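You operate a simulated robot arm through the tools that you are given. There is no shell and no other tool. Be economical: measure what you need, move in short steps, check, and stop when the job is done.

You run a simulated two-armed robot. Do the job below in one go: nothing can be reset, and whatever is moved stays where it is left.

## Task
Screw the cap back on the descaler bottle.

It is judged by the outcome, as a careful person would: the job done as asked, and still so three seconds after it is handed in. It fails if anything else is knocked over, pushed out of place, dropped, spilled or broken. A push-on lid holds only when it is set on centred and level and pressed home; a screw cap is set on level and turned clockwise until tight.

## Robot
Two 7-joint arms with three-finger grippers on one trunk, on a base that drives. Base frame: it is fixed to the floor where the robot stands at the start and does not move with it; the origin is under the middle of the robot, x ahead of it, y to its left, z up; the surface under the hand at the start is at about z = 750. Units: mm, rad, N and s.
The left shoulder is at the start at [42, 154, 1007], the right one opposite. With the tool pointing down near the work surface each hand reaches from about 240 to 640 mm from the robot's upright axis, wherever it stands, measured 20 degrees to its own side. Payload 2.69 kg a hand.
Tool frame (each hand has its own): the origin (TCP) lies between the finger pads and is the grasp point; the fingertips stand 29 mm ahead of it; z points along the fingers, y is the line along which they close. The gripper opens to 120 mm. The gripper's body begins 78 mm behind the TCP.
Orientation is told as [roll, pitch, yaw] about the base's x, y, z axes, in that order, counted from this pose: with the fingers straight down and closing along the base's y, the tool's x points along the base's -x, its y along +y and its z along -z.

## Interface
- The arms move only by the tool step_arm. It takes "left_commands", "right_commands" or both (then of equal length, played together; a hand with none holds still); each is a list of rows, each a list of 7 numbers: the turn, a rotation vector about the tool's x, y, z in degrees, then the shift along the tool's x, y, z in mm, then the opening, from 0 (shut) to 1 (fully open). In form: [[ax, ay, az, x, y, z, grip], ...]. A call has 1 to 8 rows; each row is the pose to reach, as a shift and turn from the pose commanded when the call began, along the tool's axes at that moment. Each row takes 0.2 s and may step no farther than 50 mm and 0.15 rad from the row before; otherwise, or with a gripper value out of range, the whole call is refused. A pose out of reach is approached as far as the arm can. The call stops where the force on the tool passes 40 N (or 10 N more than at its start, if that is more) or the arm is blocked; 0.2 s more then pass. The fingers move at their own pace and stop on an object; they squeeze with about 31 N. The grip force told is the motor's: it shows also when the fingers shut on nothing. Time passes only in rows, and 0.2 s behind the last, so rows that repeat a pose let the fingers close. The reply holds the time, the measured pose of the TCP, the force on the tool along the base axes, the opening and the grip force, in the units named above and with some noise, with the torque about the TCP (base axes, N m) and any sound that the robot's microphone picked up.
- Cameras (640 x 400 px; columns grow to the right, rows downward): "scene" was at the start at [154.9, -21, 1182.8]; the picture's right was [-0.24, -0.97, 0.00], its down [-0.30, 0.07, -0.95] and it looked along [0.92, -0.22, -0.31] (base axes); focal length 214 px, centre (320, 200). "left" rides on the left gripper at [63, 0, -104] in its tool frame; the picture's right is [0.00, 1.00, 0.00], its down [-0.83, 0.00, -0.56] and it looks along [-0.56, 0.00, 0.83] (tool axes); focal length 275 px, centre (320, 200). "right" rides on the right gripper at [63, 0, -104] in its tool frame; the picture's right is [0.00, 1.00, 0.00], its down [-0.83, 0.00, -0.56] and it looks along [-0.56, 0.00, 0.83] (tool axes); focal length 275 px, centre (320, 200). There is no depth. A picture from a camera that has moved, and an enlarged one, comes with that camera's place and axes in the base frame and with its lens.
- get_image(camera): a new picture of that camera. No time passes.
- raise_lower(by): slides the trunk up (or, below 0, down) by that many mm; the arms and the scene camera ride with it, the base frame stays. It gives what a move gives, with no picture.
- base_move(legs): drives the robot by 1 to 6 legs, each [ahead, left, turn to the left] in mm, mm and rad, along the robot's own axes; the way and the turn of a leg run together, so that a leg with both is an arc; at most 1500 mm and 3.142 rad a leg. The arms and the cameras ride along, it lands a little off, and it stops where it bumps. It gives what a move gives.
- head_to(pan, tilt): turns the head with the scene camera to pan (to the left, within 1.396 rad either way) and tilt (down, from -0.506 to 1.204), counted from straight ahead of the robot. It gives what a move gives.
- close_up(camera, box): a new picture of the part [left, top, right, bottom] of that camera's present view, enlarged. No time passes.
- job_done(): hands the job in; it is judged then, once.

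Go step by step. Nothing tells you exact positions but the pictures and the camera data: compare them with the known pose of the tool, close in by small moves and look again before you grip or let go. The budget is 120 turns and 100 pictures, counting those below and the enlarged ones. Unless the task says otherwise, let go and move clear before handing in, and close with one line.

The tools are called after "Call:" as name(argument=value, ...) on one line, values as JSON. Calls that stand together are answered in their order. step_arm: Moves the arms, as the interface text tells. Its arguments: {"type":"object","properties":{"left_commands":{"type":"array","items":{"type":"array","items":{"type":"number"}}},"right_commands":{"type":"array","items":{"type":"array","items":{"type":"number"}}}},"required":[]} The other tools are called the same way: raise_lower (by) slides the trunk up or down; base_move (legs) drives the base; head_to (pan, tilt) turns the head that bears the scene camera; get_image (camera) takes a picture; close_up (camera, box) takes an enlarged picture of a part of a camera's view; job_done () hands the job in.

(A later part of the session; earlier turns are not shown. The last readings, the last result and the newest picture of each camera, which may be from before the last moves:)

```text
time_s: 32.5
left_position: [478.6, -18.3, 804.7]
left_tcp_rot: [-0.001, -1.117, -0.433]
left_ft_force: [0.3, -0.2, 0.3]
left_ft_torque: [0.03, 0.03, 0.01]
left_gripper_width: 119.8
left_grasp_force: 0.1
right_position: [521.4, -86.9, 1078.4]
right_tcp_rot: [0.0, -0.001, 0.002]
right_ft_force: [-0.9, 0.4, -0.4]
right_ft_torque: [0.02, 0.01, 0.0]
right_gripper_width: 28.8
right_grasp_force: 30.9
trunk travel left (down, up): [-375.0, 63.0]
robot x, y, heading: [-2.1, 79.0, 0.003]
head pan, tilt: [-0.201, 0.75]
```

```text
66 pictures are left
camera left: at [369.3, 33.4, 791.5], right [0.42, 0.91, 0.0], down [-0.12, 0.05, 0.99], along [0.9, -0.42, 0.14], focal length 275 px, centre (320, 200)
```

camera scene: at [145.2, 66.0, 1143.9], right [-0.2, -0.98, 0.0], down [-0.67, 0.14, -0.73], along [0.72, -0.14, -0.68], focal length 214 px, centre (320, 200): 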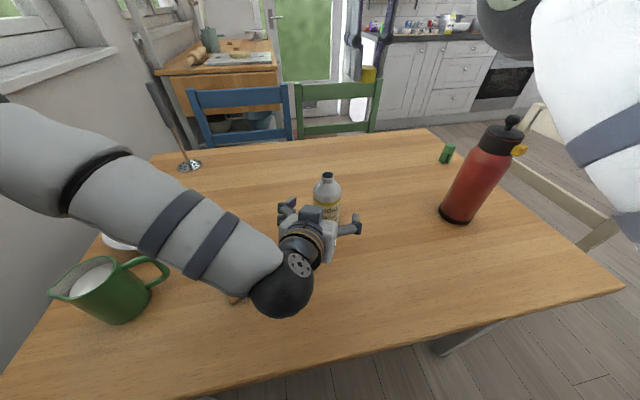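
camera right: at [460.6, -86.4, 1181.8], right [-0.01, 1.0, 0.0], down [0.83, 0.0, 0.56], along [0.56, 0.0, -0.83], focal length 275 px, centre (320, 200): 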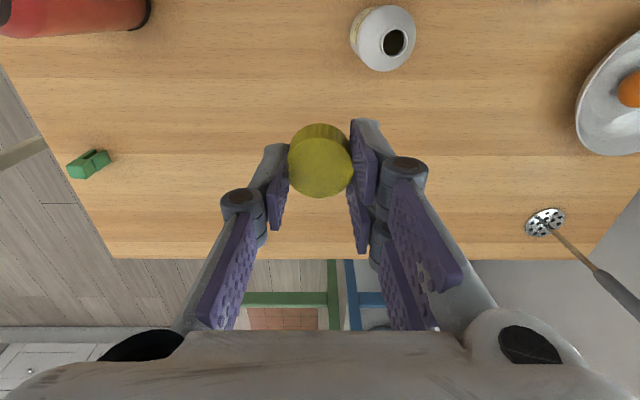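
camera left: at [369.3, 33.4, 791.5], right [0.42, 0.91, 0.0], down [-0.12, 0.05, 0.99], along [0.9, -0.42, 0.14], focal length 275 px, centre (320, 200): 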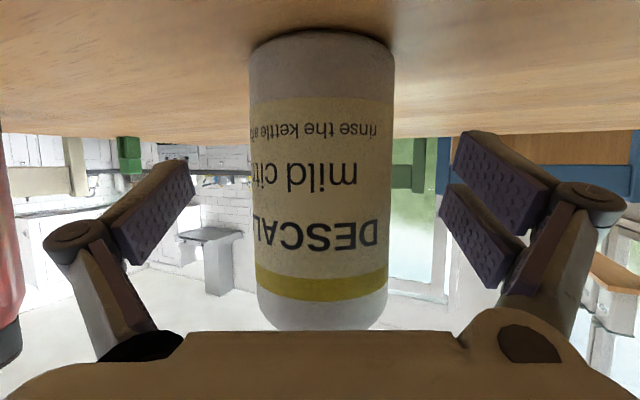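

Centred within about a millimetre. Closing gently on the bottle body.

Call:
step_arm(left_commands=[[0, 0, 0, 0, 0, 0, 0.75], [0, 0, 0, 0, 0, 0, 0.62], [0, 0, 0, 0, 0, 0, 0.54], [0, 0, 0, 0, 0, 0, 0.4], [0, 0, 0, 0, 0, 0, 0.4]])

Call:
get_image(camera="left")

Call:
get_image(camera="scene")

Call:
get_image(camera="right")

```text
time_s: 33.7
left_position: [478.7, -18.3, 804.3]
left_tcp_rot: [-0.001, -1.118, -0.434]
left_ft_force: [-0.6, 0.5, 1.4]
left_ft_torque: [0.1, 0.04, 0.02]
left_gripper_width: 57.5
left_grasp_force: 31.3
right_position: [522.5, -87.0, 1077.2]
right_tcp_rot: [-0.001, -0.001, 0.002]
right_ft_force: [-0.1, 0.7, 0.2]
right_ft_torque: [0.02, -0.02, -0.01]
right_gripper_width: 29.0
right_grasp_force: 31.0
trunk travel left (down, up): [-375.0, 63.0]
robot x, y, heading: [-2.9, 81.0, -0.003]
head pan, tilt: [-0.201, 0.75]
```

```text
65 pictures are left
camera left: at [369.3, 33.7, 791.7], right [0.42, 0.91, 0.0], down [-0.13, 0.05, 0.99], along [0.9, -0.42, 0.14], focal length 275 px, centre (320, 200)
```

left: 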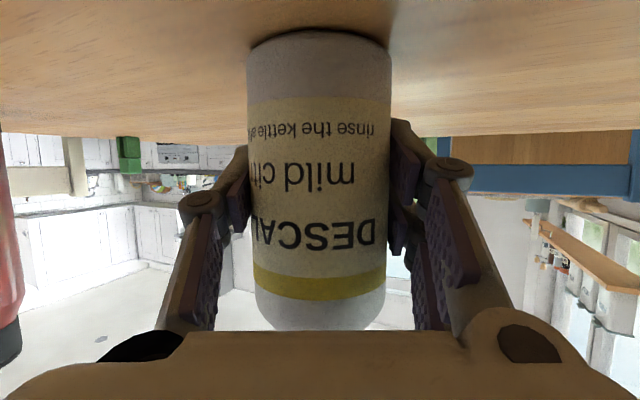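

```text
64 pictures are left
camera scene: at [145.3, 66.0, 1143.9], right [-0.2, -0.98, 0.0], down [-0.67, 0.13, -0.73], along [0.72, -0.14, -0.68], focal length 214 px, centre (320, 200)
```

scene: 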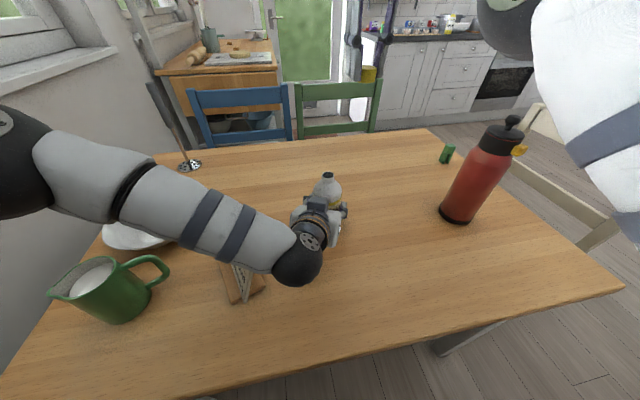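

```text
63 pictures are left
camera right: at [460.5, -86.3, 1181.9], right [-0.01, 1.0, 0.0], down [0.83, 0.0, 0.56], along [0.56, 0.0, -0.83], focal length 275 px, centre (320, 200)
```

right: 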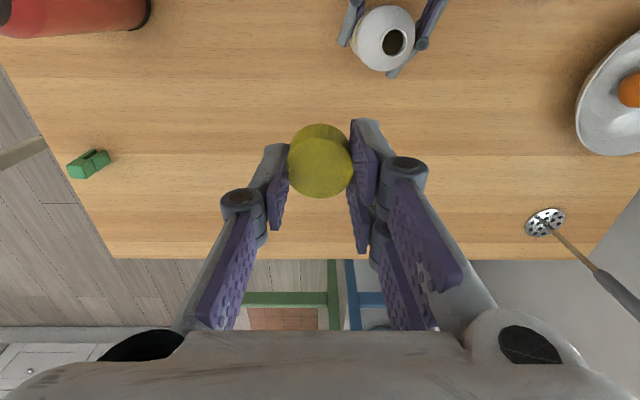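

Bottle held. Now the right hand brings the cap above the mouth at (480.5, -18.3), staying 70 mm high for a check.

Call:
step_arm(right_commands=[[0, 0, 0, 10, 17, 15, 0.1], [0, 0, 0, 21, 34, 30, 0.1], [0, 0, 0, 32, 52, 45, 0.1], [0, 0, 0, 42, 69, 60, 0.1], [0, 0, 0, 42, 69, 77, 0.1], [0, 0, 0, 42, 69, 77, 0.1]])

Call:
get_image(camera="right")

Call:
get_image(camera="scene")

```text
time_s: 35.1
left_position: [478.7, -19.0, 803.6]
left_tcp_rot: [-0.003, -1.119, -0.433]
left_ft_force: [0.3, -0.3, 0.9]
left_ft_torque: [0.04, -0.06, 0.01]
left_gripper_width: 57.4
left_grasp_force: 30.9
right_position: [479.6, -18.6, 1000.5]
right_tcp_rot: [0.0, -0.002, 0.004]
right_ft_force: [0.0, 0.3, -0.8]
right_ft_torque: [0.01, 0.0, 0.02]
right_gripper_width: 28.8
right_grasp_force: 31.0
trunk travel left (down, up): [-375.0, 63.0]
robot x, y, heading: [2.3, 78.8, 0.002]
head pan, tilt: [-0.201, 0.75]
```

```text
62 pictures are left
camera right: at [418.6, -17.9, 1104.6], right [-0.01, 1.0, 0.0], down [0.83, 0.0, 0.56], along [0.56, 0.0, -0.83], focal length 275 px, centre (320, 200)
```

right: 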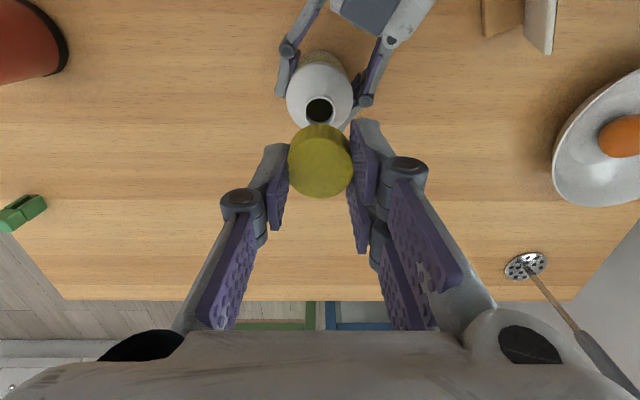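

```text
61 pictures are left
camera scene: at [145.3, 65.8, 1143.9], right [-0.2, -0.98, 0.0], down [-0.67, 0.14, -0.73], along [0.72, -0.14, -0.68], focal length 214 px, centre (320, 200)
```

scene: 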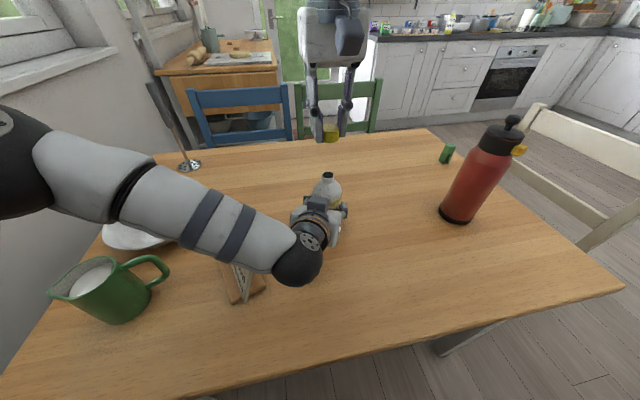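

Nearly aligned. I'll enlarge both views for the exact mouth position and height.

Call:
close_up(camera="right", box=[270, 60, 370, 210])

Call:
close_up(camera="scene", box=[280, 110, 380, 220])

```text
2.67 times, centred on (320, 135) of right
camera zoom: at [418.6, -17.9, 1104.6], right [-0.01, 1.0, 0.0], down [0.83, 0.0, 0.56], along [0.56, 0.0, -0.83], focal length 734 px, centre (320, 373)
```

zoom: 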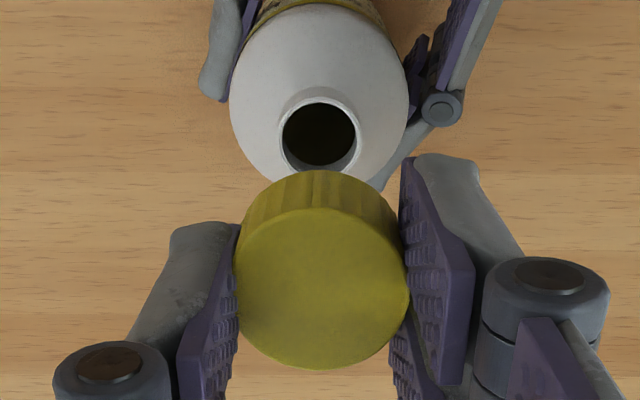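

```text
3.64 times, centred on (330, 165) of scene
camera zoom: at [145.3, 65.8, 1143.9], right [-0.2, -0.98, 0.0], down [-0.67, 0.14, -0.73], along [0.72, -0.14, -0.68], focal length 780 px, centre (284, 327)
```

zoom: 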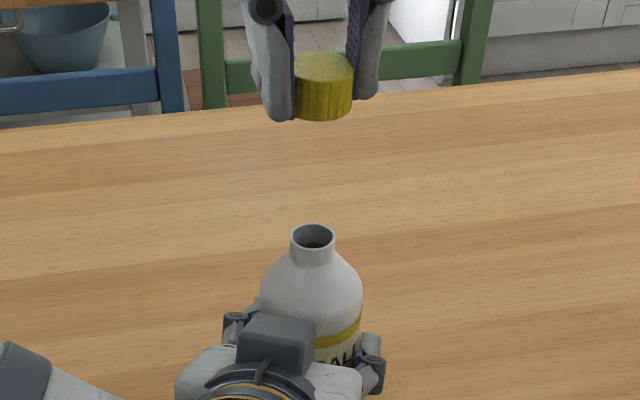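

The cap and mouth agree within about a millimetre. I'll pre-rotate the hand counter-clockwise (from above) for travel, which also gives a view from another side.

Call:
step_arm(right_commands=[[0, 0, -8.5, 0, 0, 0, 0.1], [0, 0, -17, 0, 0, 0, 0.1], [0, 0, -25.5, 0, 0, 0, 0.1], [0, 0, -34, 0, 0, 0, 0.1], [0, 0, -42.5, 0, 0, 0, 0.1], [0, 0, -51, 0, 0, 0, 0.1], [0, 0, -59.5, 0, 0, 0, 0.1], [0, 0, -68, 0, 0, 0, 0.1]])

Call:
close_up(camera="right", box=[270, 60, 370, 210])

```text
time_s: 36.9
left_position: [479.2, -18.5, 803.0]
left_tcp_rot: [-0.003, -1.119, -0.433]
left_ft_force: [-0.2, -0.4, 1.8]
left_ft_torque: [0.08, -0.09, -0.01]
left_gripper_width: 57.7
left_grasp_force: 30.6
right_position: [481.0, -18.3, 1000.1]
right_tcp_rot: [-0.001, -0.004, 1.189]
right_ft_force: [0.6, 0.0, -0.8]
right_ft_torque: [-0.02, 0.01, 0.03]
right_gripper_width: 29.1
right_grasp_force: 30.8
trunk travel left (down, up): [-375.0, 63.0]
robot x, y, heading: [-2.3, 78.9, 0.002]
head pan, tilt: [-0.201, 0.75]
```

```text
2.67 times, centred on (320, 135) of right
camera zoom: at [458.6, -75.8, 1104.7], right [-0.93, 0.37, 0.0], down [0.3, 0.77, 0.56], along [0.21, 0.52, -0.83], focal length 734 px, centre (320, 373)
```

zoom: 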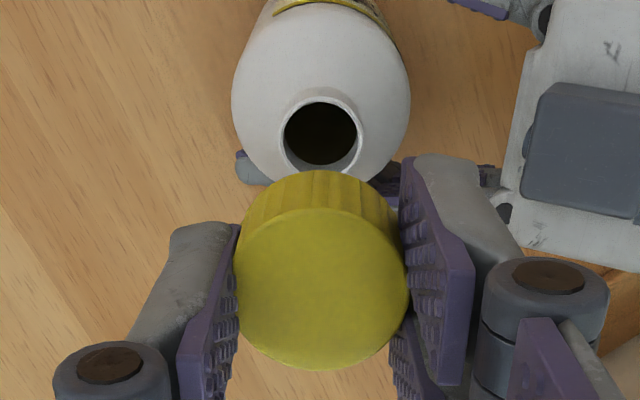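

Both views agree: cap and mouth are on the same axis. Descending toward first contact, expected near TCP z 920.

Call:
step_arm(right_commands=[[0, 0, 0, 0, 0, 35, 0.1], [0, 0, 0, 0, 0, 60, 0.1], [0, 0, 0, 0, 0, 72, 0.1], [0, 0, 0, 0, 0, 72, 0.1]])

Call:
close_up(camera="scene", box=[280, 130, 380, 220])

Call:
close_up(camera="right", box=[240, 60, 400, 210])

```text
time_s: 37.9
left_position: [478.7, -18.8, 803.3]
left_tcp_rot: [-0.001, -1.118, -0.433]
left_ft_force: [-0.5, 0.5, 2.9]
left_ft_torque: [0.13, -0.04, 0.03]
left_gripper_width: 57.4
left_grasp_force: 31.3
right_position: [480.4, -18.4, 928.5]
right_tcp_rot: [-0.003, -0.001, 1.189]
right_ft_force: [0.1, -0.3, 0.0]
right_ft_torque: [0.0, -0.01, 0.02]
right_gripper_width: 29.1
right_grasp_force: 31.2
trunk travel left (down, up): [-375.0, 63.0]
robot x, y, heading: [-1.3, 79.9, 0.003]
head pan, tilt: [-0.201, 0.75]
```

```text
4.44 times, centred on (330, 175) of scene
camera zoom: at [145.2, 66.0, 1143.9], right [-0.2, -0.98, 0.0], down [-0.67, 0.13, -0.73], along [0.72, -0.14, -0.68], focal length 953 px, centre (276, 311)
```

zoom: 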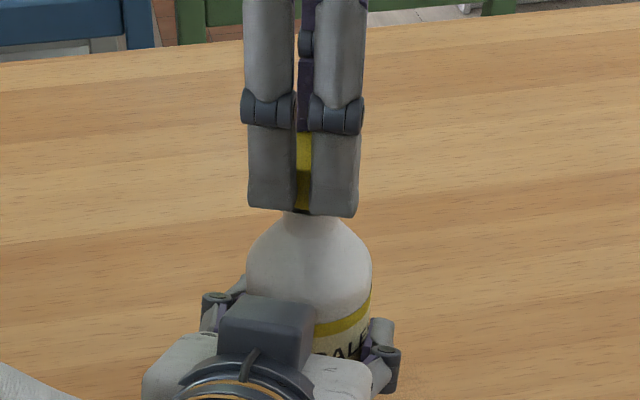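

```text
2.67 times, centred on (320, 135) of right
camera zoom: at [458.8, -75.7, 1032.8], right [-0.93, 0.37, 0.0], down [0.31, 0.77, 0.56], along [0.21, 0.52, -0.83], focal length 734 px, centre (320, 373)
```

zoom: 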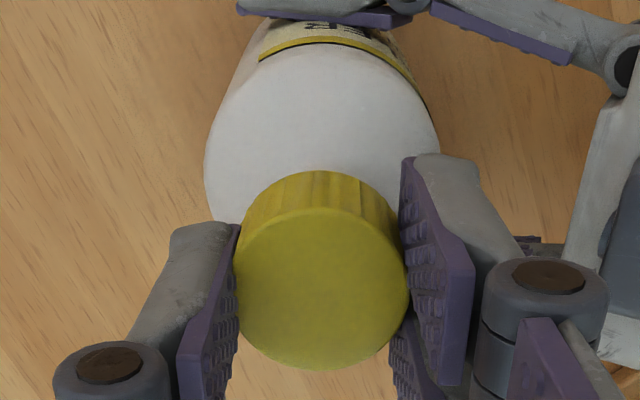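

The cap is just above the mouth. I'll descend slowly with force watch.

Call:
step_arm(right_commands=[[0, 0, 0, 0, 0, 3, 0.1], [0, 0, 0, 0, 0, 6, 0.1], [0, 0, 0, 0, 0, 8, 0.1], [0, 0, 0, 0, 0, 10, 0.1]])

```text
time_s: 38.9
left_position: [477.4, -19.4, 803.9]
left_tcp_rot: [0.001, -1.12, -0.435]
left_ft_force: [3.4, -2.5, 0.1]
left_ft_torque: [-0.07, 0.02, -0.04]
left_gripper_width: 57.2
left_grasp_force: 30.8
right_position: [480.8, -18.5, 924.1]
right_tcp_rot: [-0.007, -0.007, 1.186]
right_ft_force: [-4.8, -1.3, 19.0]
right_ft_torque: [-0.16, 0.26, -0.03]
right_gripper_width: 29.2
right_grasp_force: 30.7
trunk travel left (down, up): [-375.0, 63.0]
robot x, y, heading: [0.7, 84.1, -0.002]
head pan, tilt: [-0.201, 0.75]
stopped in row 4 (right hand): the force on the tool passed its limit at 42 N (the readings are from after the stop); the commanded pose is now the measured one
```

Contact at TCP 924 with some sideways force, hinting at a slight offset. I'll look closely.

Call:
close_up(camera="scene", box=[300, 150, 350, 190])

Call:
close_up(camera="right", box=[240, 60, 400, 210])

```text
10.00 times, centred on (325, 170) of scene
camera zoom: at [144.0, 65.7, 1144.2], right [-0.2, -0.98, 0.0], down [-0.67, 0.14, -0.73], along [0.72, -0.15, -0.68], focal length 2145 px, centre (270, 500)
```

zoom: 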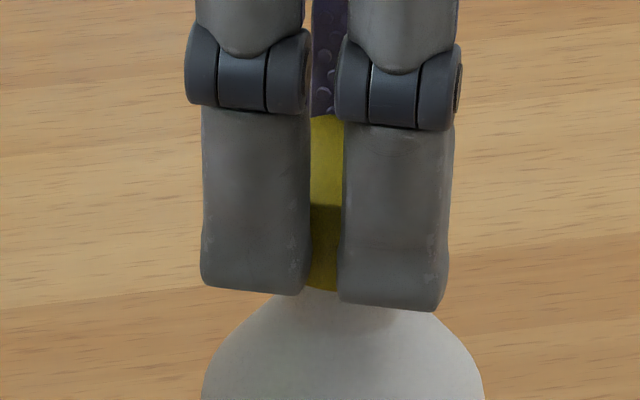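

```text
2.67 times, centred on (320, 135) of right
camera zoom: at [457.6, -75.3, 1027.9], right [-0.93, 0.37, -0.01], down [0.3, 0.77, 0.56], along [0.21, 0.52, -0.83], focal length 734 px, centre (320, 373)
```

zoom: 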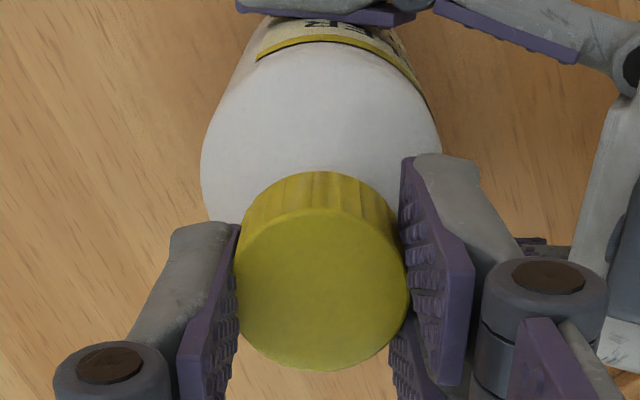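

Visually it sits centred. I'll begin turning clockwise under the light pressure already present, easing down slightly.

Call:
step_arm(right_commands=[[0, 0, 8, 0, 0, 0.1, 0.1], [0, 0, 16, 0, 0, 0.2, 0.1], [0, 0, 24, 0, 0, 0.3, 0.1], [0, 0, 32, 0, 0, 0.4, 0.1], [0, 0, 40, 0, 0, 0.5, 0.1], [0, 0, 48, 0, 0, 0.6, 0.1], [0, 0, 56, 0, 0, 0.7, 0.1], [0, 0, 64, 0, 0, 0.8, 0.1]])

Call:
close_up(camera="scene", box=[300, 150, 350, 190])

```text
time_s: 40.7
left_position: [478.8, -17.0, 803.7]
left_tcp_rot: [0.0, -1.116, -0.432]
left_ft_force: [3.2, 2.2, 3.7]
left_ft_torque: [0.0, -0.27, 0.02]
left_gripper_width: 57.1
left_grasp_force: 31.0
right_position: [480.1, -18.4, 921.0]
right_tcp_rot: [0.003, -0.009, 0.068]
right_ft_force: [-0.1, -2.5, 27.6]
right_ft_torque: [-0.14, -0.09, -0.01]
right_gripper_width: 28.9
right_grasp_force: 30.6
trunk travel left (down, up): [-375.0, 63.0]
robot x, y, heading: [1.2, 78.6, 0.001]
head pan, tilt: [-0.201, 0.75]
```

```text
10.00 times, centred on (325, 170) of scene
camera zoom: at [143.7, 66.1, 1144.2], right [-0.2, -0.98, 0.0], down [-0.67, 0.13, -0.73], along [0.72, -0.15, -0.68], focal length 2145 px, centre (270, 500)
```

zoom: 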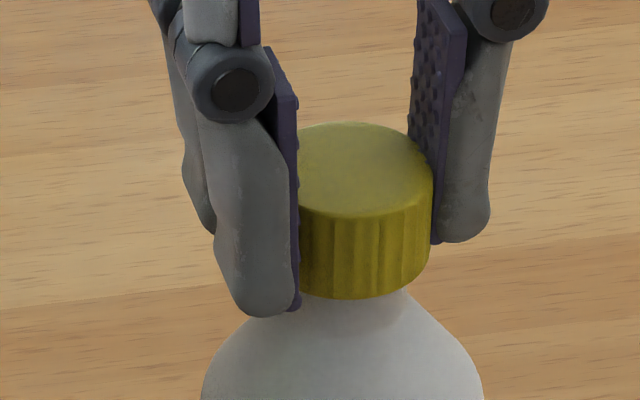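

The cap has moved down 3 mm and turned 64 degrees. I'll keep turning clockwise while following it down.

Call:
step_arm(right_commands=[[0, 0, 8, 0, 0, 0.1, 0.1], [0, 0, 16, 0, 0, 0.2, 0.1], [0, 0, 24, 0, 0, 0.3, 0.1], [0, 0, 32, 0, 0, 0.4, 0.1], [0, 0, 40, 0, 0, 0.5, 0.1], [0, 0, 48, 0, 0, 0.6, 0.1], [0, 0, 56, 0, 0, 0.7, 0.1], [0, 0, 64, 0, 0, 0.8, 0.1]])

Call:
close_up(camera="scene", box=[300, 150, 350, 190])

Call:
get_image(camera="scene")

```text
time_s: 42.5
left_position: [476.8, -17.6, 803.8]
left_tcp_rot: [-0.002, -1.117, -0.432]
left_ft_force: [6.4, -6.6, 6.5]
left_ft_torque: [0.63, -0.06, 0.0]
left_gripper_width: 57.4
left_grasp_force: 30.3
right_position: [479.4, -19.5, 920.1]
right_tcp_rot: [0.009, 0.022, -1.061]
right_ft_force: [-3.9, 7.0, 28.3]
right_ft_torque: [0.1, 0.09, 0.0]
right_gripper_width: 28.9
right_grasp_force: 31.4
trunk travel left (down, up): [-375.0, 63.0]
robot x, y, heading: [3.2, 85.9, -0.001]
head pan, tilt: [-0.201, 0.75]
```

```text
10.00 times, centred on (325, 170) of scene
camera zoom: at [151.7, 73.3, 1161.4], right [-0.11, -0.99, 0.0], down [-0.52, 0.06, -0.85], along [0.85, -0.09, -0.52], focal length 2145 px, centre (270, 500)
```

zoom: 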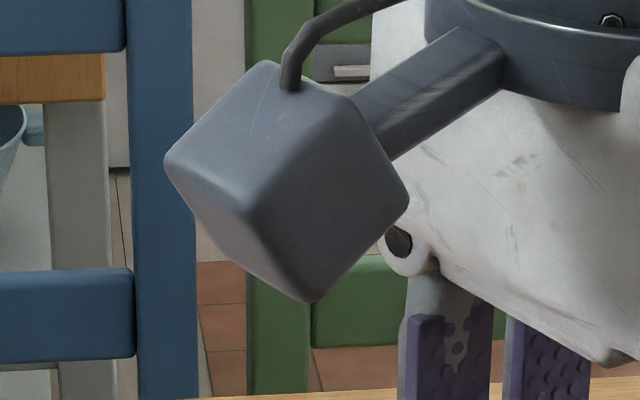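

```text
51 pictures are left
camera scene: at [151.7, 73.3, 1161.4], right [-0.11, -0.99, 0.0], down [-0.52, 0.06, -0.85], along [0.85, -0.09, -0.52], focal length 214 px, centre (320, 200)
```

scene: 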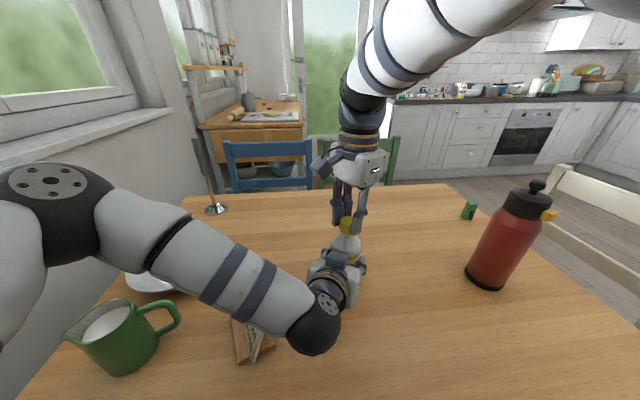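

The head camera got nudged by the right arm's elbow, so this yaw is near the arm's limit. I'll look through the right camera, then release and wind back.

Call:
get_image(camera="right")

Call:
close_up(camera="scene", box=[310, 180, 400, 300])

```text
50 pictures are left
camera right: at [450.9, 33.1, 1025.7], right [0.87, 0.49, 0.01], down [0.41, -0.74, 0.54], along [0.27, -0.46, -0.84], focal length 275 px, centre (320, 200)
```

right: 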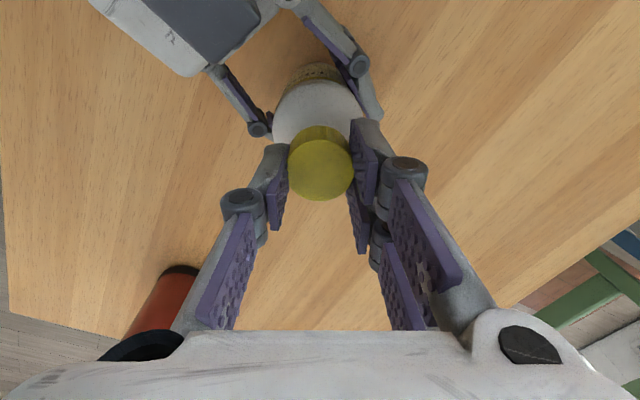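

```text
3.33 times, centred on (355, 240) of scene
camera zoom: at [151.7, 73.3, 1161.4], right [-0.11, -0.99, 0.0], down [-0.52, 0.06, -0.85], along [0.85, -0.09, -0.52], focal length 715 px, centre (203, 67)
```

zoom: 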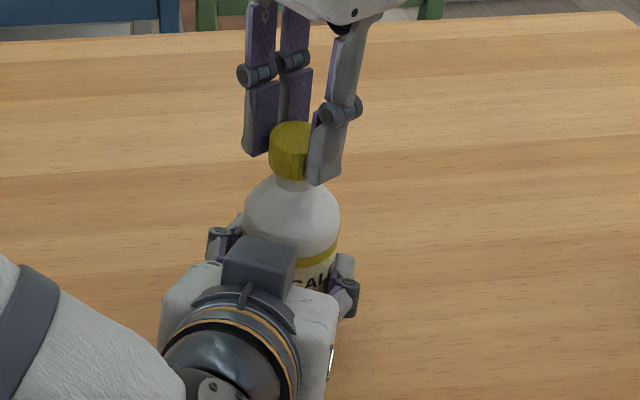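

The cap is centred but about 7 mm of neck is still exposed, so it needs more turns. Releasing, then winding the hand back counter-clockwise.

Call:
step_arm(right_commands=[[0, 0, 0, 0, 0, 0, 0.3], [0, 0, 0, 0, 0, 0, 0.42], [0, 0, 0, 0, 0, 0, 0.42]])

Call:
step_arm(right_commands=[[0, 0, -8, 0, 0, 0, 0.42], [0, 0, -16, 0, 0, 0, 0.42], [0, 0, -24, 0, 0, 0, 0.42], [0, 0, -32, 0, 0, 0, 0.42], [0, 0, -40, 0, 0, 0, 0.42], [0, 0, -48, 0, 0, 0, 0.42], [0, 0, -56, 0, 0, 0, 0.42], [0, 0, -64, 0, 0, 0, 0.42]])

Call:
get_image(camera="right")

Call:
get_image(camera="scene")

```text
time_s: 43.3
left_position: [477.7, -19.8, 803.7]
left_tcp_rot: [-0.003, -1.116, -0.432]
left_ft_force: [-1.9, 0.2, 15.0]
left_ft_torque: [-0.11, -0.3, -0.02]
left_gripper_width: 57.4
left_grasp_force: 31.1
right_position: [480.1, -18.2, 919.6]
right_tcp_rot: [0.006, -0.002, -1.047]
right_ft_force: [-0.1, 0.3, 0.2]
right_ft_torque: [0.01, 0.04, -0.01]
right_gripper_width: 50.4
right_grasp_force: 0.0
trunk travel left (down, up): [-375.0, 63.0]
robot x, y, heading: [-3.3, 80.8, -0.0]
head pan, tilt: [-0.201, 0.75]
```

```text
time_s: 45.1
left_position: [476.7, -18.4, 803.0]
left_tcp_rot: [-0.002, -1.115, -0.433]
left_ft_force: [-0.4, -1.2, 13.9]
left_ft_torque: [0.12, -0.1, 0.05]
left_gripper_width: 57.4
left_grasp_force: 30.8
right_position: [480.7, -18.5, 919.9]
right_tcp_rot: [0.002, -0.007, 0.073]
right_ft_force: [-0.4, 0.6, 0.9]
right_ft_torque: [0.01, 0.03, 0.01]
right_gripper_width: 50.5
right_grasp_force: 0.1
trunk travel left (down, up): [-375.0, 63.0]
robot x, y, heading: [-1.0, 80.5, 0.002]
head pan, tilt: [-0.201, 0.75]
```

```text
48 pictures are left
camera right: at [418.6, -21.8, 1024.7], right [-0.08, 1.0, 0.0], down [0.82, 0.06, 0.56], along [0.56, 0.05, -0.83], focal length 275 px, centre (320, 200)
```

right: 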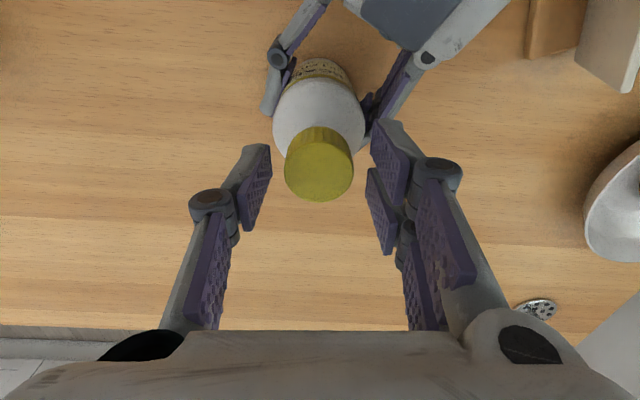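

```text
47 pictures are left
camera scene: at [144.5, 65.9, 1144.0], right [-0.2, -0.98, 0.0], down [-0.67, 0.14, -0.73], along [0.72, -0.14, -0.68], focal length 214 px, centre (320, 200)
```

scene: 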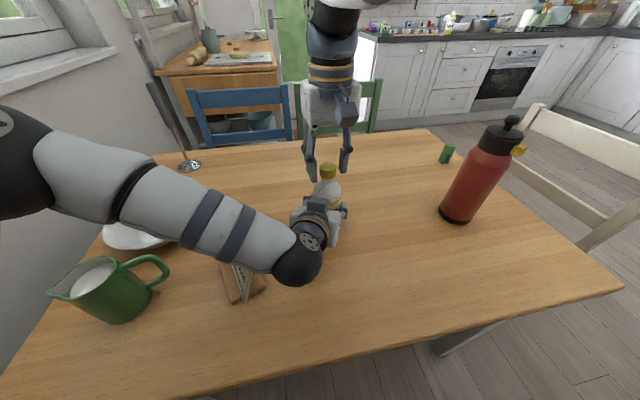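

Head is back in place and the cap stays on. A close look at cap seating.

Call:
close_up(camera="scene", box=[300, 150, 350, 200])

```text
8.00 times, centred on (325, 175) of scene
camera zoom: at [144.5, 65.9, 1144.0], right [-0.2, -0.98, 0.0], down [-0.67, 0.14, -0.73], along [0.72, -0.14, -0.68], focal length 1716 px, centre (280, 400)
```

zoom: 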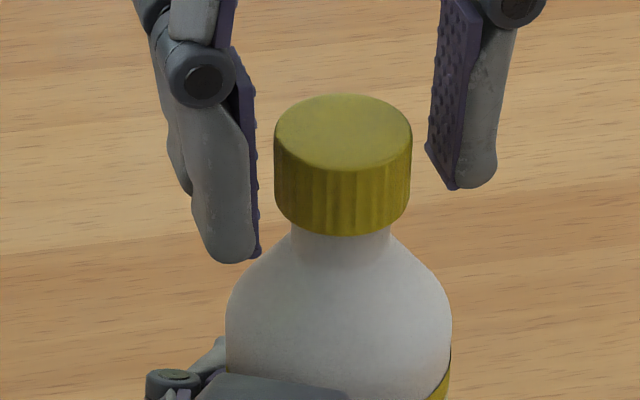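

The cap is level and centred. Winding back further counter-clockwise before regripping.

Call:
step_arm(right_commands=[[0, 0, -8.5, 0, 0, 0, 0.42], [0, 0, -17, 0, 0, 0, 0.42], [0, 0, -25.5, 0, 0, 0, 0.42], [0, 0, -34, 0, 0, 0, 0.42], [0, 0, -42.5, 0, 0, 0, 0.42], [0, 0, -51, 0, 0, 0, 0.42], [0, 0, -59.5, 0, 0, 0, 0.42], [0, 0, -68, 0, 0, 0, 0.42]])

Call:
step_arm(right_commands=[[0, 0, -8.5, 0, 0, 0, 0.42], [0, 0, -17, 0, 0, 0, 0.42], [0, 0, -25, 0, 0, 0, 0.42], [0, 0, -25, 0, 0, 0, 0.42]])

Call:
get_image(camera="right")

```text
time_s: 46.9
left_position: [478.9, -17.3, 802.3]
left_tcp_rot: [0.001, -1.117, -0.431]
left_ft_force: [0.0, 0.9, 11.3]
left_ft_torque: [0.21, -0.17, -0.04]
left_gripper_width: 57.5
left_grasp_force: 30.7
right_position: [480.3, -17.2, 920.0]
right_tcp_rot: [-0.008, -0.003, 1.262]
right_ft_force: [0.1, -0.4, -0.3]
right_ft_torque: [-0.04, -0.03, -0.01]
right_gripper_width: 50.5
right_grasp_force: 0.1
trunk travel left (down, up): [-375.0, 63.0]
robot x, y, heading: [0.9, 82.5, 0.001]
head pan, tilt: [-0.201, 0.75]
```

```text
time_s: 47.9
left_position: [478.4, -18.3, 803.8]
left_tcp_rot: [0.0, -1.115, -0.433]
left_ft_force: [-0.7, 0.2, 10.4]
left_ft_torque: [0.2, -0.13, -0.05]
left_gripper_width: 57.4
left_grasp_force: 31.0
right_position: [480.9, -17.2, 919.2]
right_tcp_rot: [-0.007, -0.001, 1.694]
right_ft_force: [0.6, 0.8, -0.2]
right_ft_torque: [-0.05, 0.02, 0.02]
right_gripper_width: 50.5
right_grasp_force: 0.1
trunk travel left (down, up): [-375.0, 63.0]
robot x, y, heading: [3.6, 81.8, 0.001]
head pan, tilt: [-0.201, 0.75]
```

```text
45 pictures are left
camera right: at [489.8, -79.1, 1024.4], right [-0.99, -0.13, -0.01], down [-0.11, 0.82, 0.56], along [-0.07, 0.55, -0.83], focal length 275 px, centre (320, 200)
```

right: 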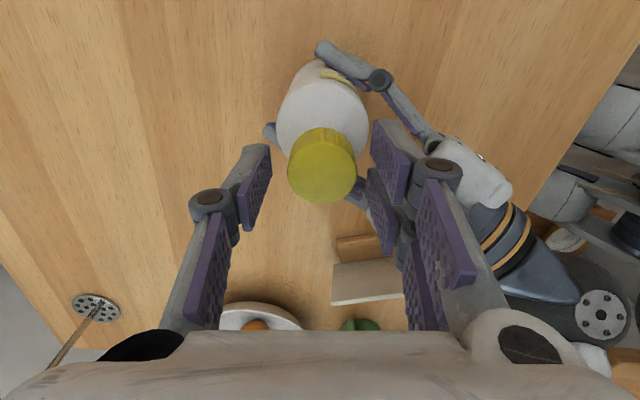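

Wrist range is good here. Gripping and turning clockwise 64 degrees, twice.

Call:
step_arm(right_commands=[[0, 0, 0, 0, 0, 0, 0.3], [0, 0, 0, 0, 0, 0, 0.1], [0, 0, 0, 0, 0, 0, 0.1], [0, 0, 0, 0, 0, 1, 0.1]])

Call:
step_arm(right_commands=[[0, 0, 8, 0, 0, 0.1, 0.1], [0, 0, 16, 0, 0, 0.2, 0.1], [0, 0, 24, 0, 0, 0.3, 0.1], [0, 0, 32, 0, 0, 0.4, 0.1], [0, 0, 40, 0, 0, 0.5, 0.1], [0, 0, 48, 0, 0, 0.6, 0.1], [0, 0, 56, 0, 0, 0.7, 0.1], [0, 0, 64, 0, 0, 0.8, 0.1]])

Call:
step_arm(right_commands=[[0, 0, 8, 0, 0, 0.1, 0.1], [0, 0, 16, 0, 0, 0.2, 0.1], [0, 0, 24, 0, 0, 0.3, 0.1], [0, 0, 32, 0, 0, 0.4, 0.1], [0, 0, 40, 0, 0, 0.5, 0.1], [0, 0, 48, 0, 0, 0.6, 0.1], [0, 0, 56, 0, 0, 0.7, 0.1], [0, 0, 64, 0, 0, 0.8, 0.1]])

```text
time_s: 48.9
left_position: [478.6, -18.3, 802.7]
left_tcp_rot: [-0.001, -1.117, -0.433]
left_ft_force: [6.7, -2.0, 5.6]
left_ft_torque: [0.11, 0.21, -0.01]
left_gripper_width: 57.2
left_grasp_force: 31.3
right_position: [480.2, -17.6, 918.9]
right_tcp_rot: [-0.008, -0.002, 1.694]
right_ft_force: [-7.2, 0.0, 5.9]
right_ft_torque: [-0.05, 0.39, 0.01]
right_gripper_width: 29.6
right_grasp_force: 31.2
trunk travel left (down, up): [-375.0, 63.0]
robot x, y, heading: [5.0, 78.9, 0.004]
head pan, tilt: [-0.201, 0.75]
```

```text
time_s: 50.7
left_position: [478.6, -17.9, 801.9]
left_tcp_rot: [-0.002, -1.116, -0.433]
left_ft_force: [1.5, 6.1, 4.4]
left_ft_torque: [-0.03, -0.3, -0.02]
left_gripper_width: 57.5
left_grasp_force: 31.1
right_position: [479.8, -17.9, 918.4]
right_tcp_rot: [-0.003, -0.007, 0.572]
right_ft_force: [-1.1, -5.0, 7.2]
right_ft_torque: [-0.39, 0.0, 0.02]
right_gripper_width: 29.6
right_grasp_force: 31.6
trunk travel left (down, up): [-375.0, 63.0]
robot x, y, heading: [-0.4, 78.4, -0.002]
head pan, tilt: [-0.201, 0.75]
```

```text
time_s: 52.5
left_position: [478.1, -17.9, 802.9]
left_tcp_rot: [-0.002, -1.116, -0.432]
left_ft_force: [2.4, 6.9, 5.3]
left_ft_torque: [0.27, 0.35, -0.54]
left_gripper_width: 57.5
left_grasp_force: 31.1
right_position: [479.4, -18.4, 917.1]
right_tcp_rot: [0.008, -0.001, -0.544]
right_ft_force: [-5.3, -3.7, 3.4]
right_ft_torque: [-0.17, 0.12, 0.65]
right_gripper_width: 30.3
right_grasp_force: 31.6
trunk travel left (down, up): [-375.0, 63.0]
robot x, y, heading: [0.8, 82.4, 0.0]
head pan, tilt: [-0.201, 0.75]
```

A reaction torque of 0.65 N·m now shows: the cap is getting tight. Let me look.

Call:
close_up(camera="scene", box=[295, 150, 355, 205])

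Call:
get_image(camera="right")

```text
7.27 times, centred on (325, 178) of scene
camera zoom: at [146.9, 74.9, 1145.5], right [-0.09, -1.0, 0.0], down [-0.66, 0.06, -0.75], along [0.74, -0.07, -0.67], focal length 1560 px, centre (284, 364)
```

zoom: 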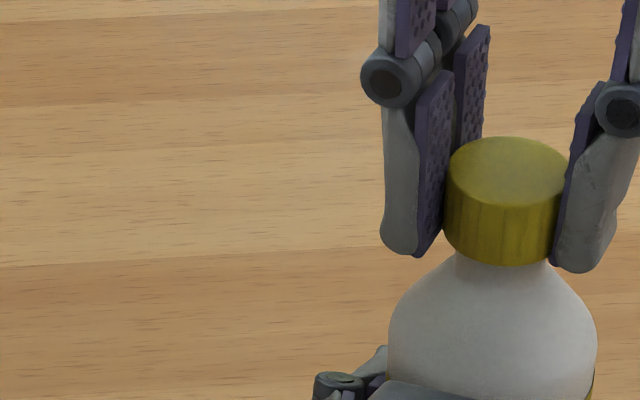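

```text
43 pictures are left
camera right: at [427.6, 15.0, 1021.5], right [0.51, 0.86, 0.01], down [0.71, -0.43, 0.56], along [0.48, -0.28, -0.83], focal length 275 px, centre (320, 200)
```

right: 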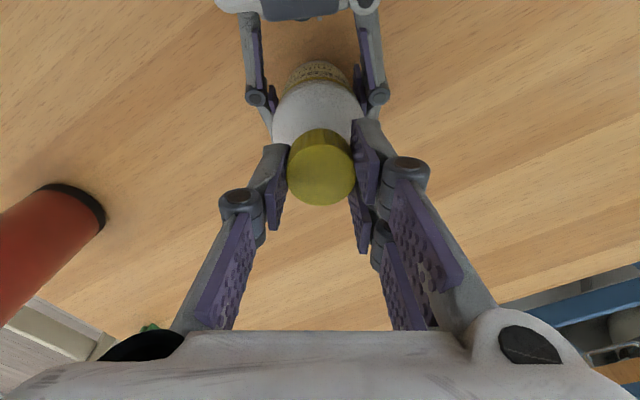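

The cap is lower and resisting. I'll do one more regrip and turn to confirm it is tight: release and wind back.

Call:
step_arm(right_commands=[[0, 0, 0, 0, 0, 0, 0.3], [0, 0, 0, 0, 0, 0, 0.42], [0, 0, 0, 0, 0, 0, 0.42]])

Call:
step_arm(right_commands=[[0, 0, -8.5, 0, 0, 0, 0.42], [0, 0, -17, 0, 0, 0, 0.42], [0, 0, -25.5, 0, 0, 0, 0.42], [0, 0, -34, 0, 0, 0, 0.42], [0, 0, -42.5, 0, 0, 0, 0.42], [0, 0, -51, 0, 0, 0, 0.42], [0, 0, -59.5, 0, 0, 0, 0.42], [0, 0, -68, 0, 0, 0, 0.42]])

Call:
close_up(camera="scene", box=[300, 150, 350, 200])

Call:
get_image(camera="right")

```text
time_s: 53.3
left_position: [478.0, -17.9, 802.2]
left_tcp_rot: [-0.002, -1.115, -0.434]
left_ft_force: [0.0, -0.2, 4.6]
left_ft_torque: [0.08, -0.18, 0.01]
left_gripper_width: 57.4
left_grasp_force: 31.4
right_position: [480.8, -18.5, 918.3]
right_tcp_rot: [0.008, -0.001, -0.542]
right_ft_force: [0.1, 0.0, 0.5]
right_ft_torque: [0.01, 0.02, 0.0]
right_gripper_width: 50.3
right_grasp_force: 0.0
trunk travel left (down, up): [-375.0, 63.0]
robot x, y, heading: [0.2, 77.5, 0.002]
head pan, tilt: [-0.201, 0.75]
```

```text
time_s: 55.1
left_position: [478.8, -17.6, 803.5]
left_tcp_rot: [0.001, -1.114, -0.433]
left_ft_force: [-1.8, -1.4, 3.8]
left_ft_torque: [0.01, -0.01, -0.03]
left_gripper_width: 57.4
left_grasp_force: 30.9
right_position: [482.6, -17.8, 917.8]
right_tcp_rot: [-0.002, -0.006, 0.65]
right_ft_force: [0.5, -0.8, 0.1]
right_ft_torque: [0.01, -0.01, 0.01]
right_gripper_width: 50.6
right_grasp_force: 0.1
trunk travel left (down, up): [-375.0, 63.0]
robot x, y, heading: [-0.3, 78.9, 0.007]
head pan, tilt: [-0.201, 0.75]
```

```text
8.00 times, centred on (325, 175) of scene
camera zoom: at [145.0, 65.7, 1143.9], right [-0.2, -0.98, 0.0], down [-0.67, 0.14, -0.73], along [0.72, -0.14, -0.68], focal length 1716 px, centre (280, 400)
```

zoom: 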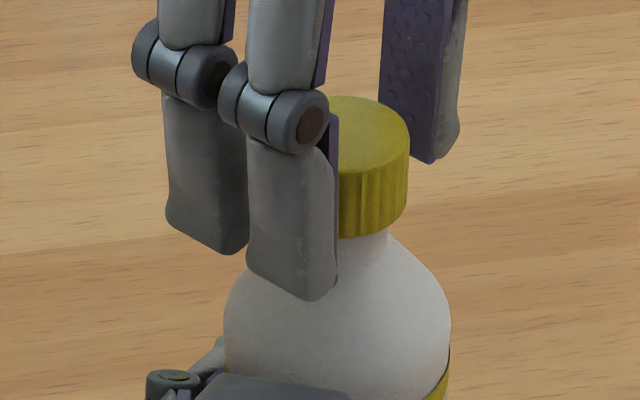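

```text
41 pictures are left
camera right: at [432.0, -55.1, 1021.2], right [-0.61, 0.79, 0.0], down [0.66, 0.5, 0.56], along [0.45, 0.34, -0.83], focal length 275 px, centre (320, 200)
```

right: 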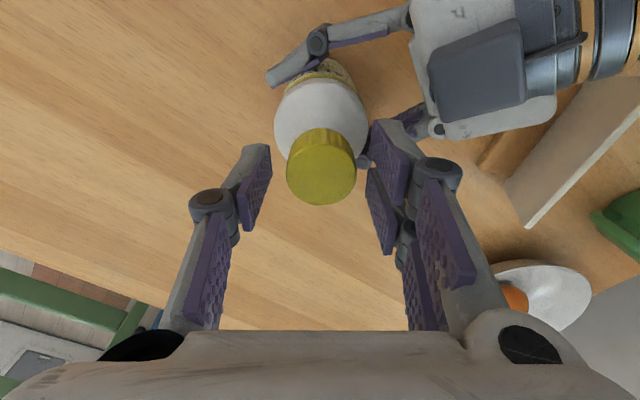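

The cap barely descended that cycle, so it may be at its stop. I'll wind back further, regrip and turn again watching torque.

Call:
step_arm(right_commands=[[0, 0, -8.5, 0.5, -1, 0, 0.42], [0, 0, -17, 0.5, -1, 0, 0.42], [0, 0, -25.5, 0.5, -1, 0, 0.42], [0, 0, -34, 0.5, -1, 0, 0.42], [0, 0, -42.5, 0.5, -1, 0, 0.42], [0, 0, -51, 0.5, -1, 0, 0.42], [0, 0, -59, 0.5, -1, 0, 0.42], [0, 0, -59, 0.5, -1, 0, 0.42]])

Call:
step_arm(right_commands=[[0, 0, 0, 0, 0, 0, 0.3], [0, 0, 0, 0, 0, 0, 0.1], [0, 0, 0, 0, 0, 0, 0.1], [0, 0, 0, 0, 0, 0.5, 0.1]])

Call:
step_arm(right_commands=[[0, 0, 8, 0, 0, 0.1, 0.1], [0, 0, 16, 0, 0, 0.2, 0.1], [0, 0, 24, 0, 0, 0.3, 0.1], [0, 0, 32, 0, 0, 0.4, 0.1]])

```text
time_s: 56.9
left_position: [478.2, -17.7, 803.7]
left_tcp_rot: [0.001, -1.116, -0.433]
left_ft_force: [0.0, 0.7, 3.5]
left_ft_torque: [0.14, -0.11, 0.01]
left_gripper_width: 57.3
left_grasp_force: 30.6
right_position: [479.6, -18.7, 917.2]
right_tcp_rot: [-0.006, -0.005, 1.679]
right_ft_force: [0.5, -0.3, 0.2]
right_ft_torque: [0.0, 0.01, 0.01]
right_gripper_width: 50.4
right_grasp_force: 0.1
trunk travel left (down, up): [-375.0, 63.0]
robot x, y, heading: [3.3, 80.5, 0.001]
head pan, tilt: [-0.201, 0.75]
```

```text
time_s: 57.9
left_position: [479.2, -16.7, 803.4]
left_tcp_rot: [-0.002, -1.114, -0.431]
left_ft_force: [8.5, -0.5, 1.0]
left_ft_torque: [0.01, 0.54, -0.04]
left_gripper_width: 57.2
left_grasp_force: 30.6
right_position: [481.3, -20.1, 917.5]
right_tcp_rot: [-0.004, -0.004, 1.674]
right_ft_force: [-7.8, -0.9, 1.9]
right_ft_torque: [-0.05, 0.37, 0.09]
right_gripper_width: 30.1
right_grasp_force: 30.7
trunk travel left (down, up): [-375.0, 63.0]
robot x, y, heading: [-3.1, 78.7, 0.002]
head pan, tilt: [-0.201, 0.75]
```

```text
time_s: 58.9
left_position: [478.3, -17.1, 802.9]
left_tcp_rot: [-0.001, -1.116, -0.43]
left_ft_force: [9.5, 4.5, 1.5]
left_ft_torque: [-0.08, 0.64, -0.53]
left_gripper_width: 57.4
left_grasp_force: 31.4
right_position: [481.2, -19.3, 917.0]
right_tcp_rot: [-0.002, -0.005, 1.113]
right_ft_force: [-9.9, -3.6, 1.6]
right_ft_torque: [-0.13, 0.13, 0.54]
right_gripper_width: 29.1
right_grasp_force: 30.7
trunk travel left (down, up): [-375.0, 63.0]
robot x, y, heading: [-0.8, 80.1, 0.002]
head pan, tilt: [-0.201, 0.75]
```

Torque reached 0.54 N·m straight away, about the grip's slip limit, so the cap looks tight. One short confirming turn.

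Call:
step_arm(right_commands=[[0, 0, 8, 0, 0, 0, 0.1], [0, 0, 16, 0, 0, 0, 0.1], [0, 0, 24, 0, 0, 0, 0.1], [0, 0, 32, 0, 0, 0, 0.1]])

Call:
get_image(camera="left")

Call:
close_up(camera="scene", box=[300, 150, 350, 200])

```text
time_s: 59.9
left_position: [477.9, -18.1, 802.6]
left_tcp_rot: [-0.004, -1.115, -0.433]
left_ft_force: [4.3, 3.3, 5.0]
left_ft_torque: [-0.22, -0.12, -0.6]
left_gripper_width: 56.0
left_grasp_force: 31.1
right_position: [480.1, -19.8, 916.3]
right_tcp_rot: [0.0, -0.007, 0.556]
right_ft_force: [-2.6, -2.0, -3.5]
right_ft_torque: [0.03, 0.32, 0.66]
right_gripper_width: 28.6
right_grasp_force: 30.7
trunk travel left (down, up): [-375.0, 63.0]
robot x, y, heading: [-0.0, 83.8, -0.001]
head pan, tilt: [-0.201, 0.75]
```

```text
40 pictures are left
camera left: at [369.1, 33.7, 790.8], right [0.42, 0.91, 0.0], down [-0.12, 0.05, 0.99], along [0.9, -0.42, 0.13], focal length 275 px, centre (320, 200)
```

left: 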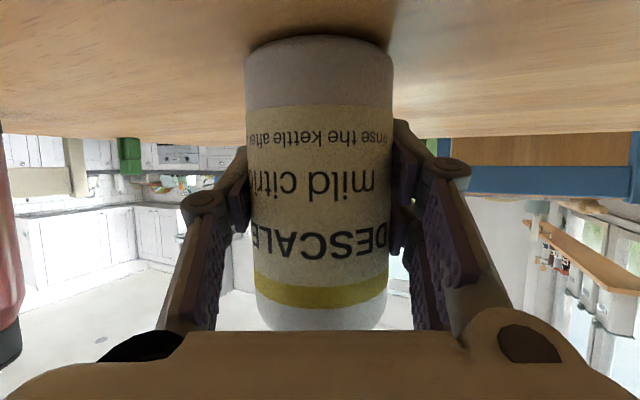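

```text
8.00 times, centred on (325, 175) of scene
camera zoom: at [145.4, 66.0, 1143.8], right [-0.2, -0.98, 0.0], down [-0.67, 0.14, -0.73], along [0.72, -0.14, -0.68], focal length 1716 px, centre (280, 400)
```

zoom: 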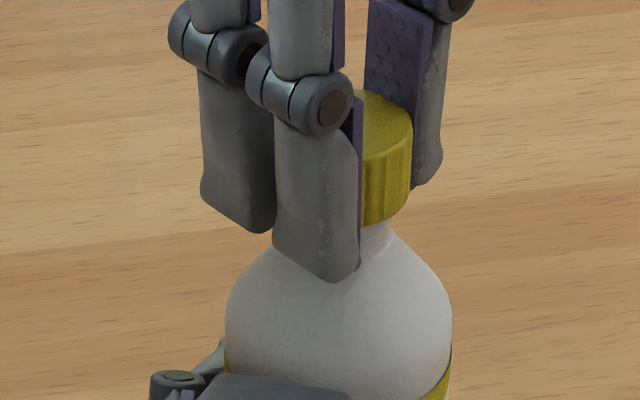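

The bottle turned slightly in the left grip and the cap edge looks different. I'll release the right hand and inspect how the cap sits.

Call:
step_arm(right_commands=[[0, 0, 0, 0, 0, 0, 0.25], [0, 0, 0, 0, 0, 0, 0.35], [0, 0, 0, 0, 0, 0, 0.42], [0, 0, 0, 0, 0, 0, 0.42]])

Call:
step_arm(right_commands=[[0, 0, 0, 0, 0, -20, 0.42], [0, 0, 0, 0, 0, -60, 0.42], [0, 0, 0, 0, 0, -60, 0.42]])

Call:
close_up(camera="scene", box=[300, 150, 350, 200])

Call:
close_up(camera="right", box=[240, 20, 400, 170])

Call:
get_image(camera="left")

```text
time_s: 60.9
left_position: [478.4, -18.0, 802.9]
left_tcp_rot: [0.0, -1.116, -0.432]
left_ft_force: [-1.2, -2.7, 4.3]
left_ft_torque: [-0.16, -0.14, -0.06]
left_gripper_width: 55.8
left_grasp_force: 31.2
right_position: [481.9, -21.1, 917.3]
right_tcp_rot: [0.002, -0.007, 0.558]
right_ft_force: [-0.5, 0.4, 0.5]
right_ft_torque: [-0.03, 0.02, 0.03]
right_gripper_width: 50.6
right_grasp_force: 0.0
trunk travel left (down, up): [-375.0, 63.0]
robot x, y, heading: [1.1, 81.8, 0.004]
head pan, tilt: [-0.201, 0.75]
```

```text
time_s: 61.7
left_position: [478.5, -16.9, 802.6]
left_tcp_rot: [0.0, -1.114, -0.433]
left_ft_force: [-1.1, 0.6, 3.3]
left_ft_torque: [-0.01, -0.08, 0.0]
left_gripper_width: 55.8
left_grasp_force: 31.1
right_position: [480.3, -20.0, 977.2]
right_tcp_rot: [0.002, -0.007, 0.558]
right_ft_force: [0.5, -0.1, -0.6]
right_ft_torque: [-0.01, -0.02, -0.01]
right_gripper_width: 50.3
right_grasp_force: 0.0
trunk travel left (down, up): [-375.0, 63.0]
robot x, y, heading: [-3.1, 78.8, 0.003]
head pan, tilt: [-0.201, 0.75]
```

```text
8.00 times, centred on (325, 175) of scene
camera zoom: at [145.1, 65.9, 1143.9], right [-0.2, -0.98, 0.0], down [-0.67, 0.14, -0.73], along [0.72, -0.14, -0.68], focal length 1716 px, centre (280, 400)
```

zoom: 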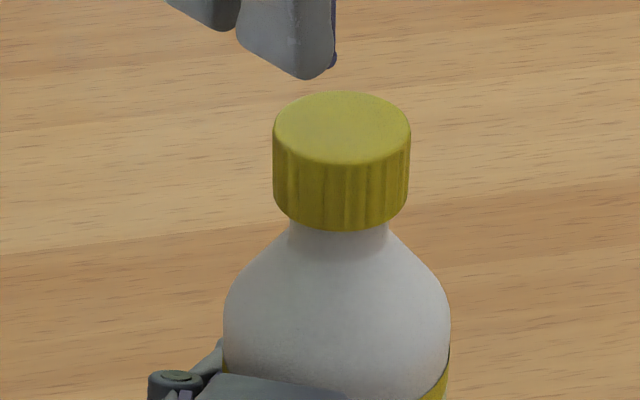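

```text
2.67 times, centred on (320, 95) of right
camera zoom: at [428.8, -51.7, 1080.4], right [-0.53, 0.85, 0.0], down [0.7, 0.44, 0.56], along [0.47, 0.3, -0.83], focal length 734 px, centre (320, 480)
```

zoom: 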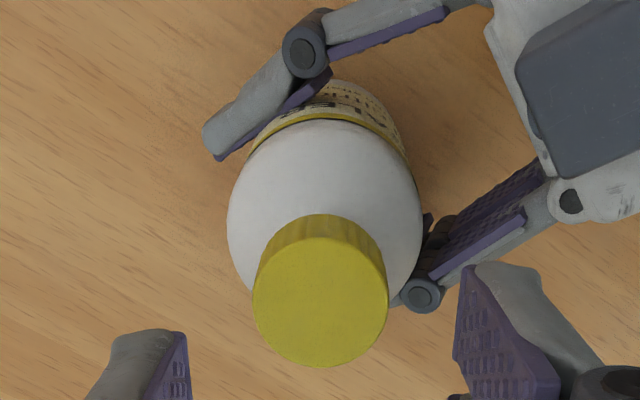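

```text
36 pictures are left
camera left: at [369.2, 34.0, 790.8], right [0.42, 0.91, 0.0], down [-0.12, 0.05, 0.99], along [0.9, -0.42, 0.13], focal length 275 px, centre (320, 200)
```

left: 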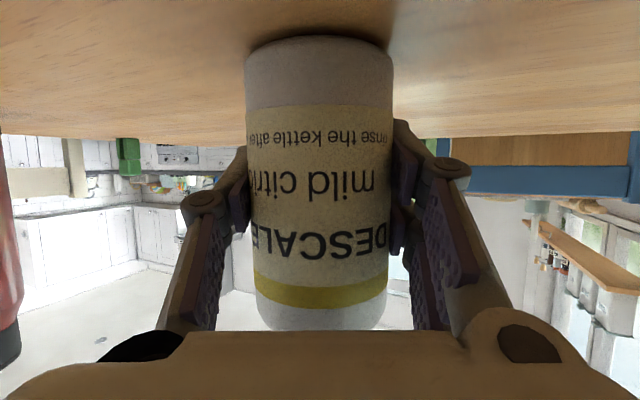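

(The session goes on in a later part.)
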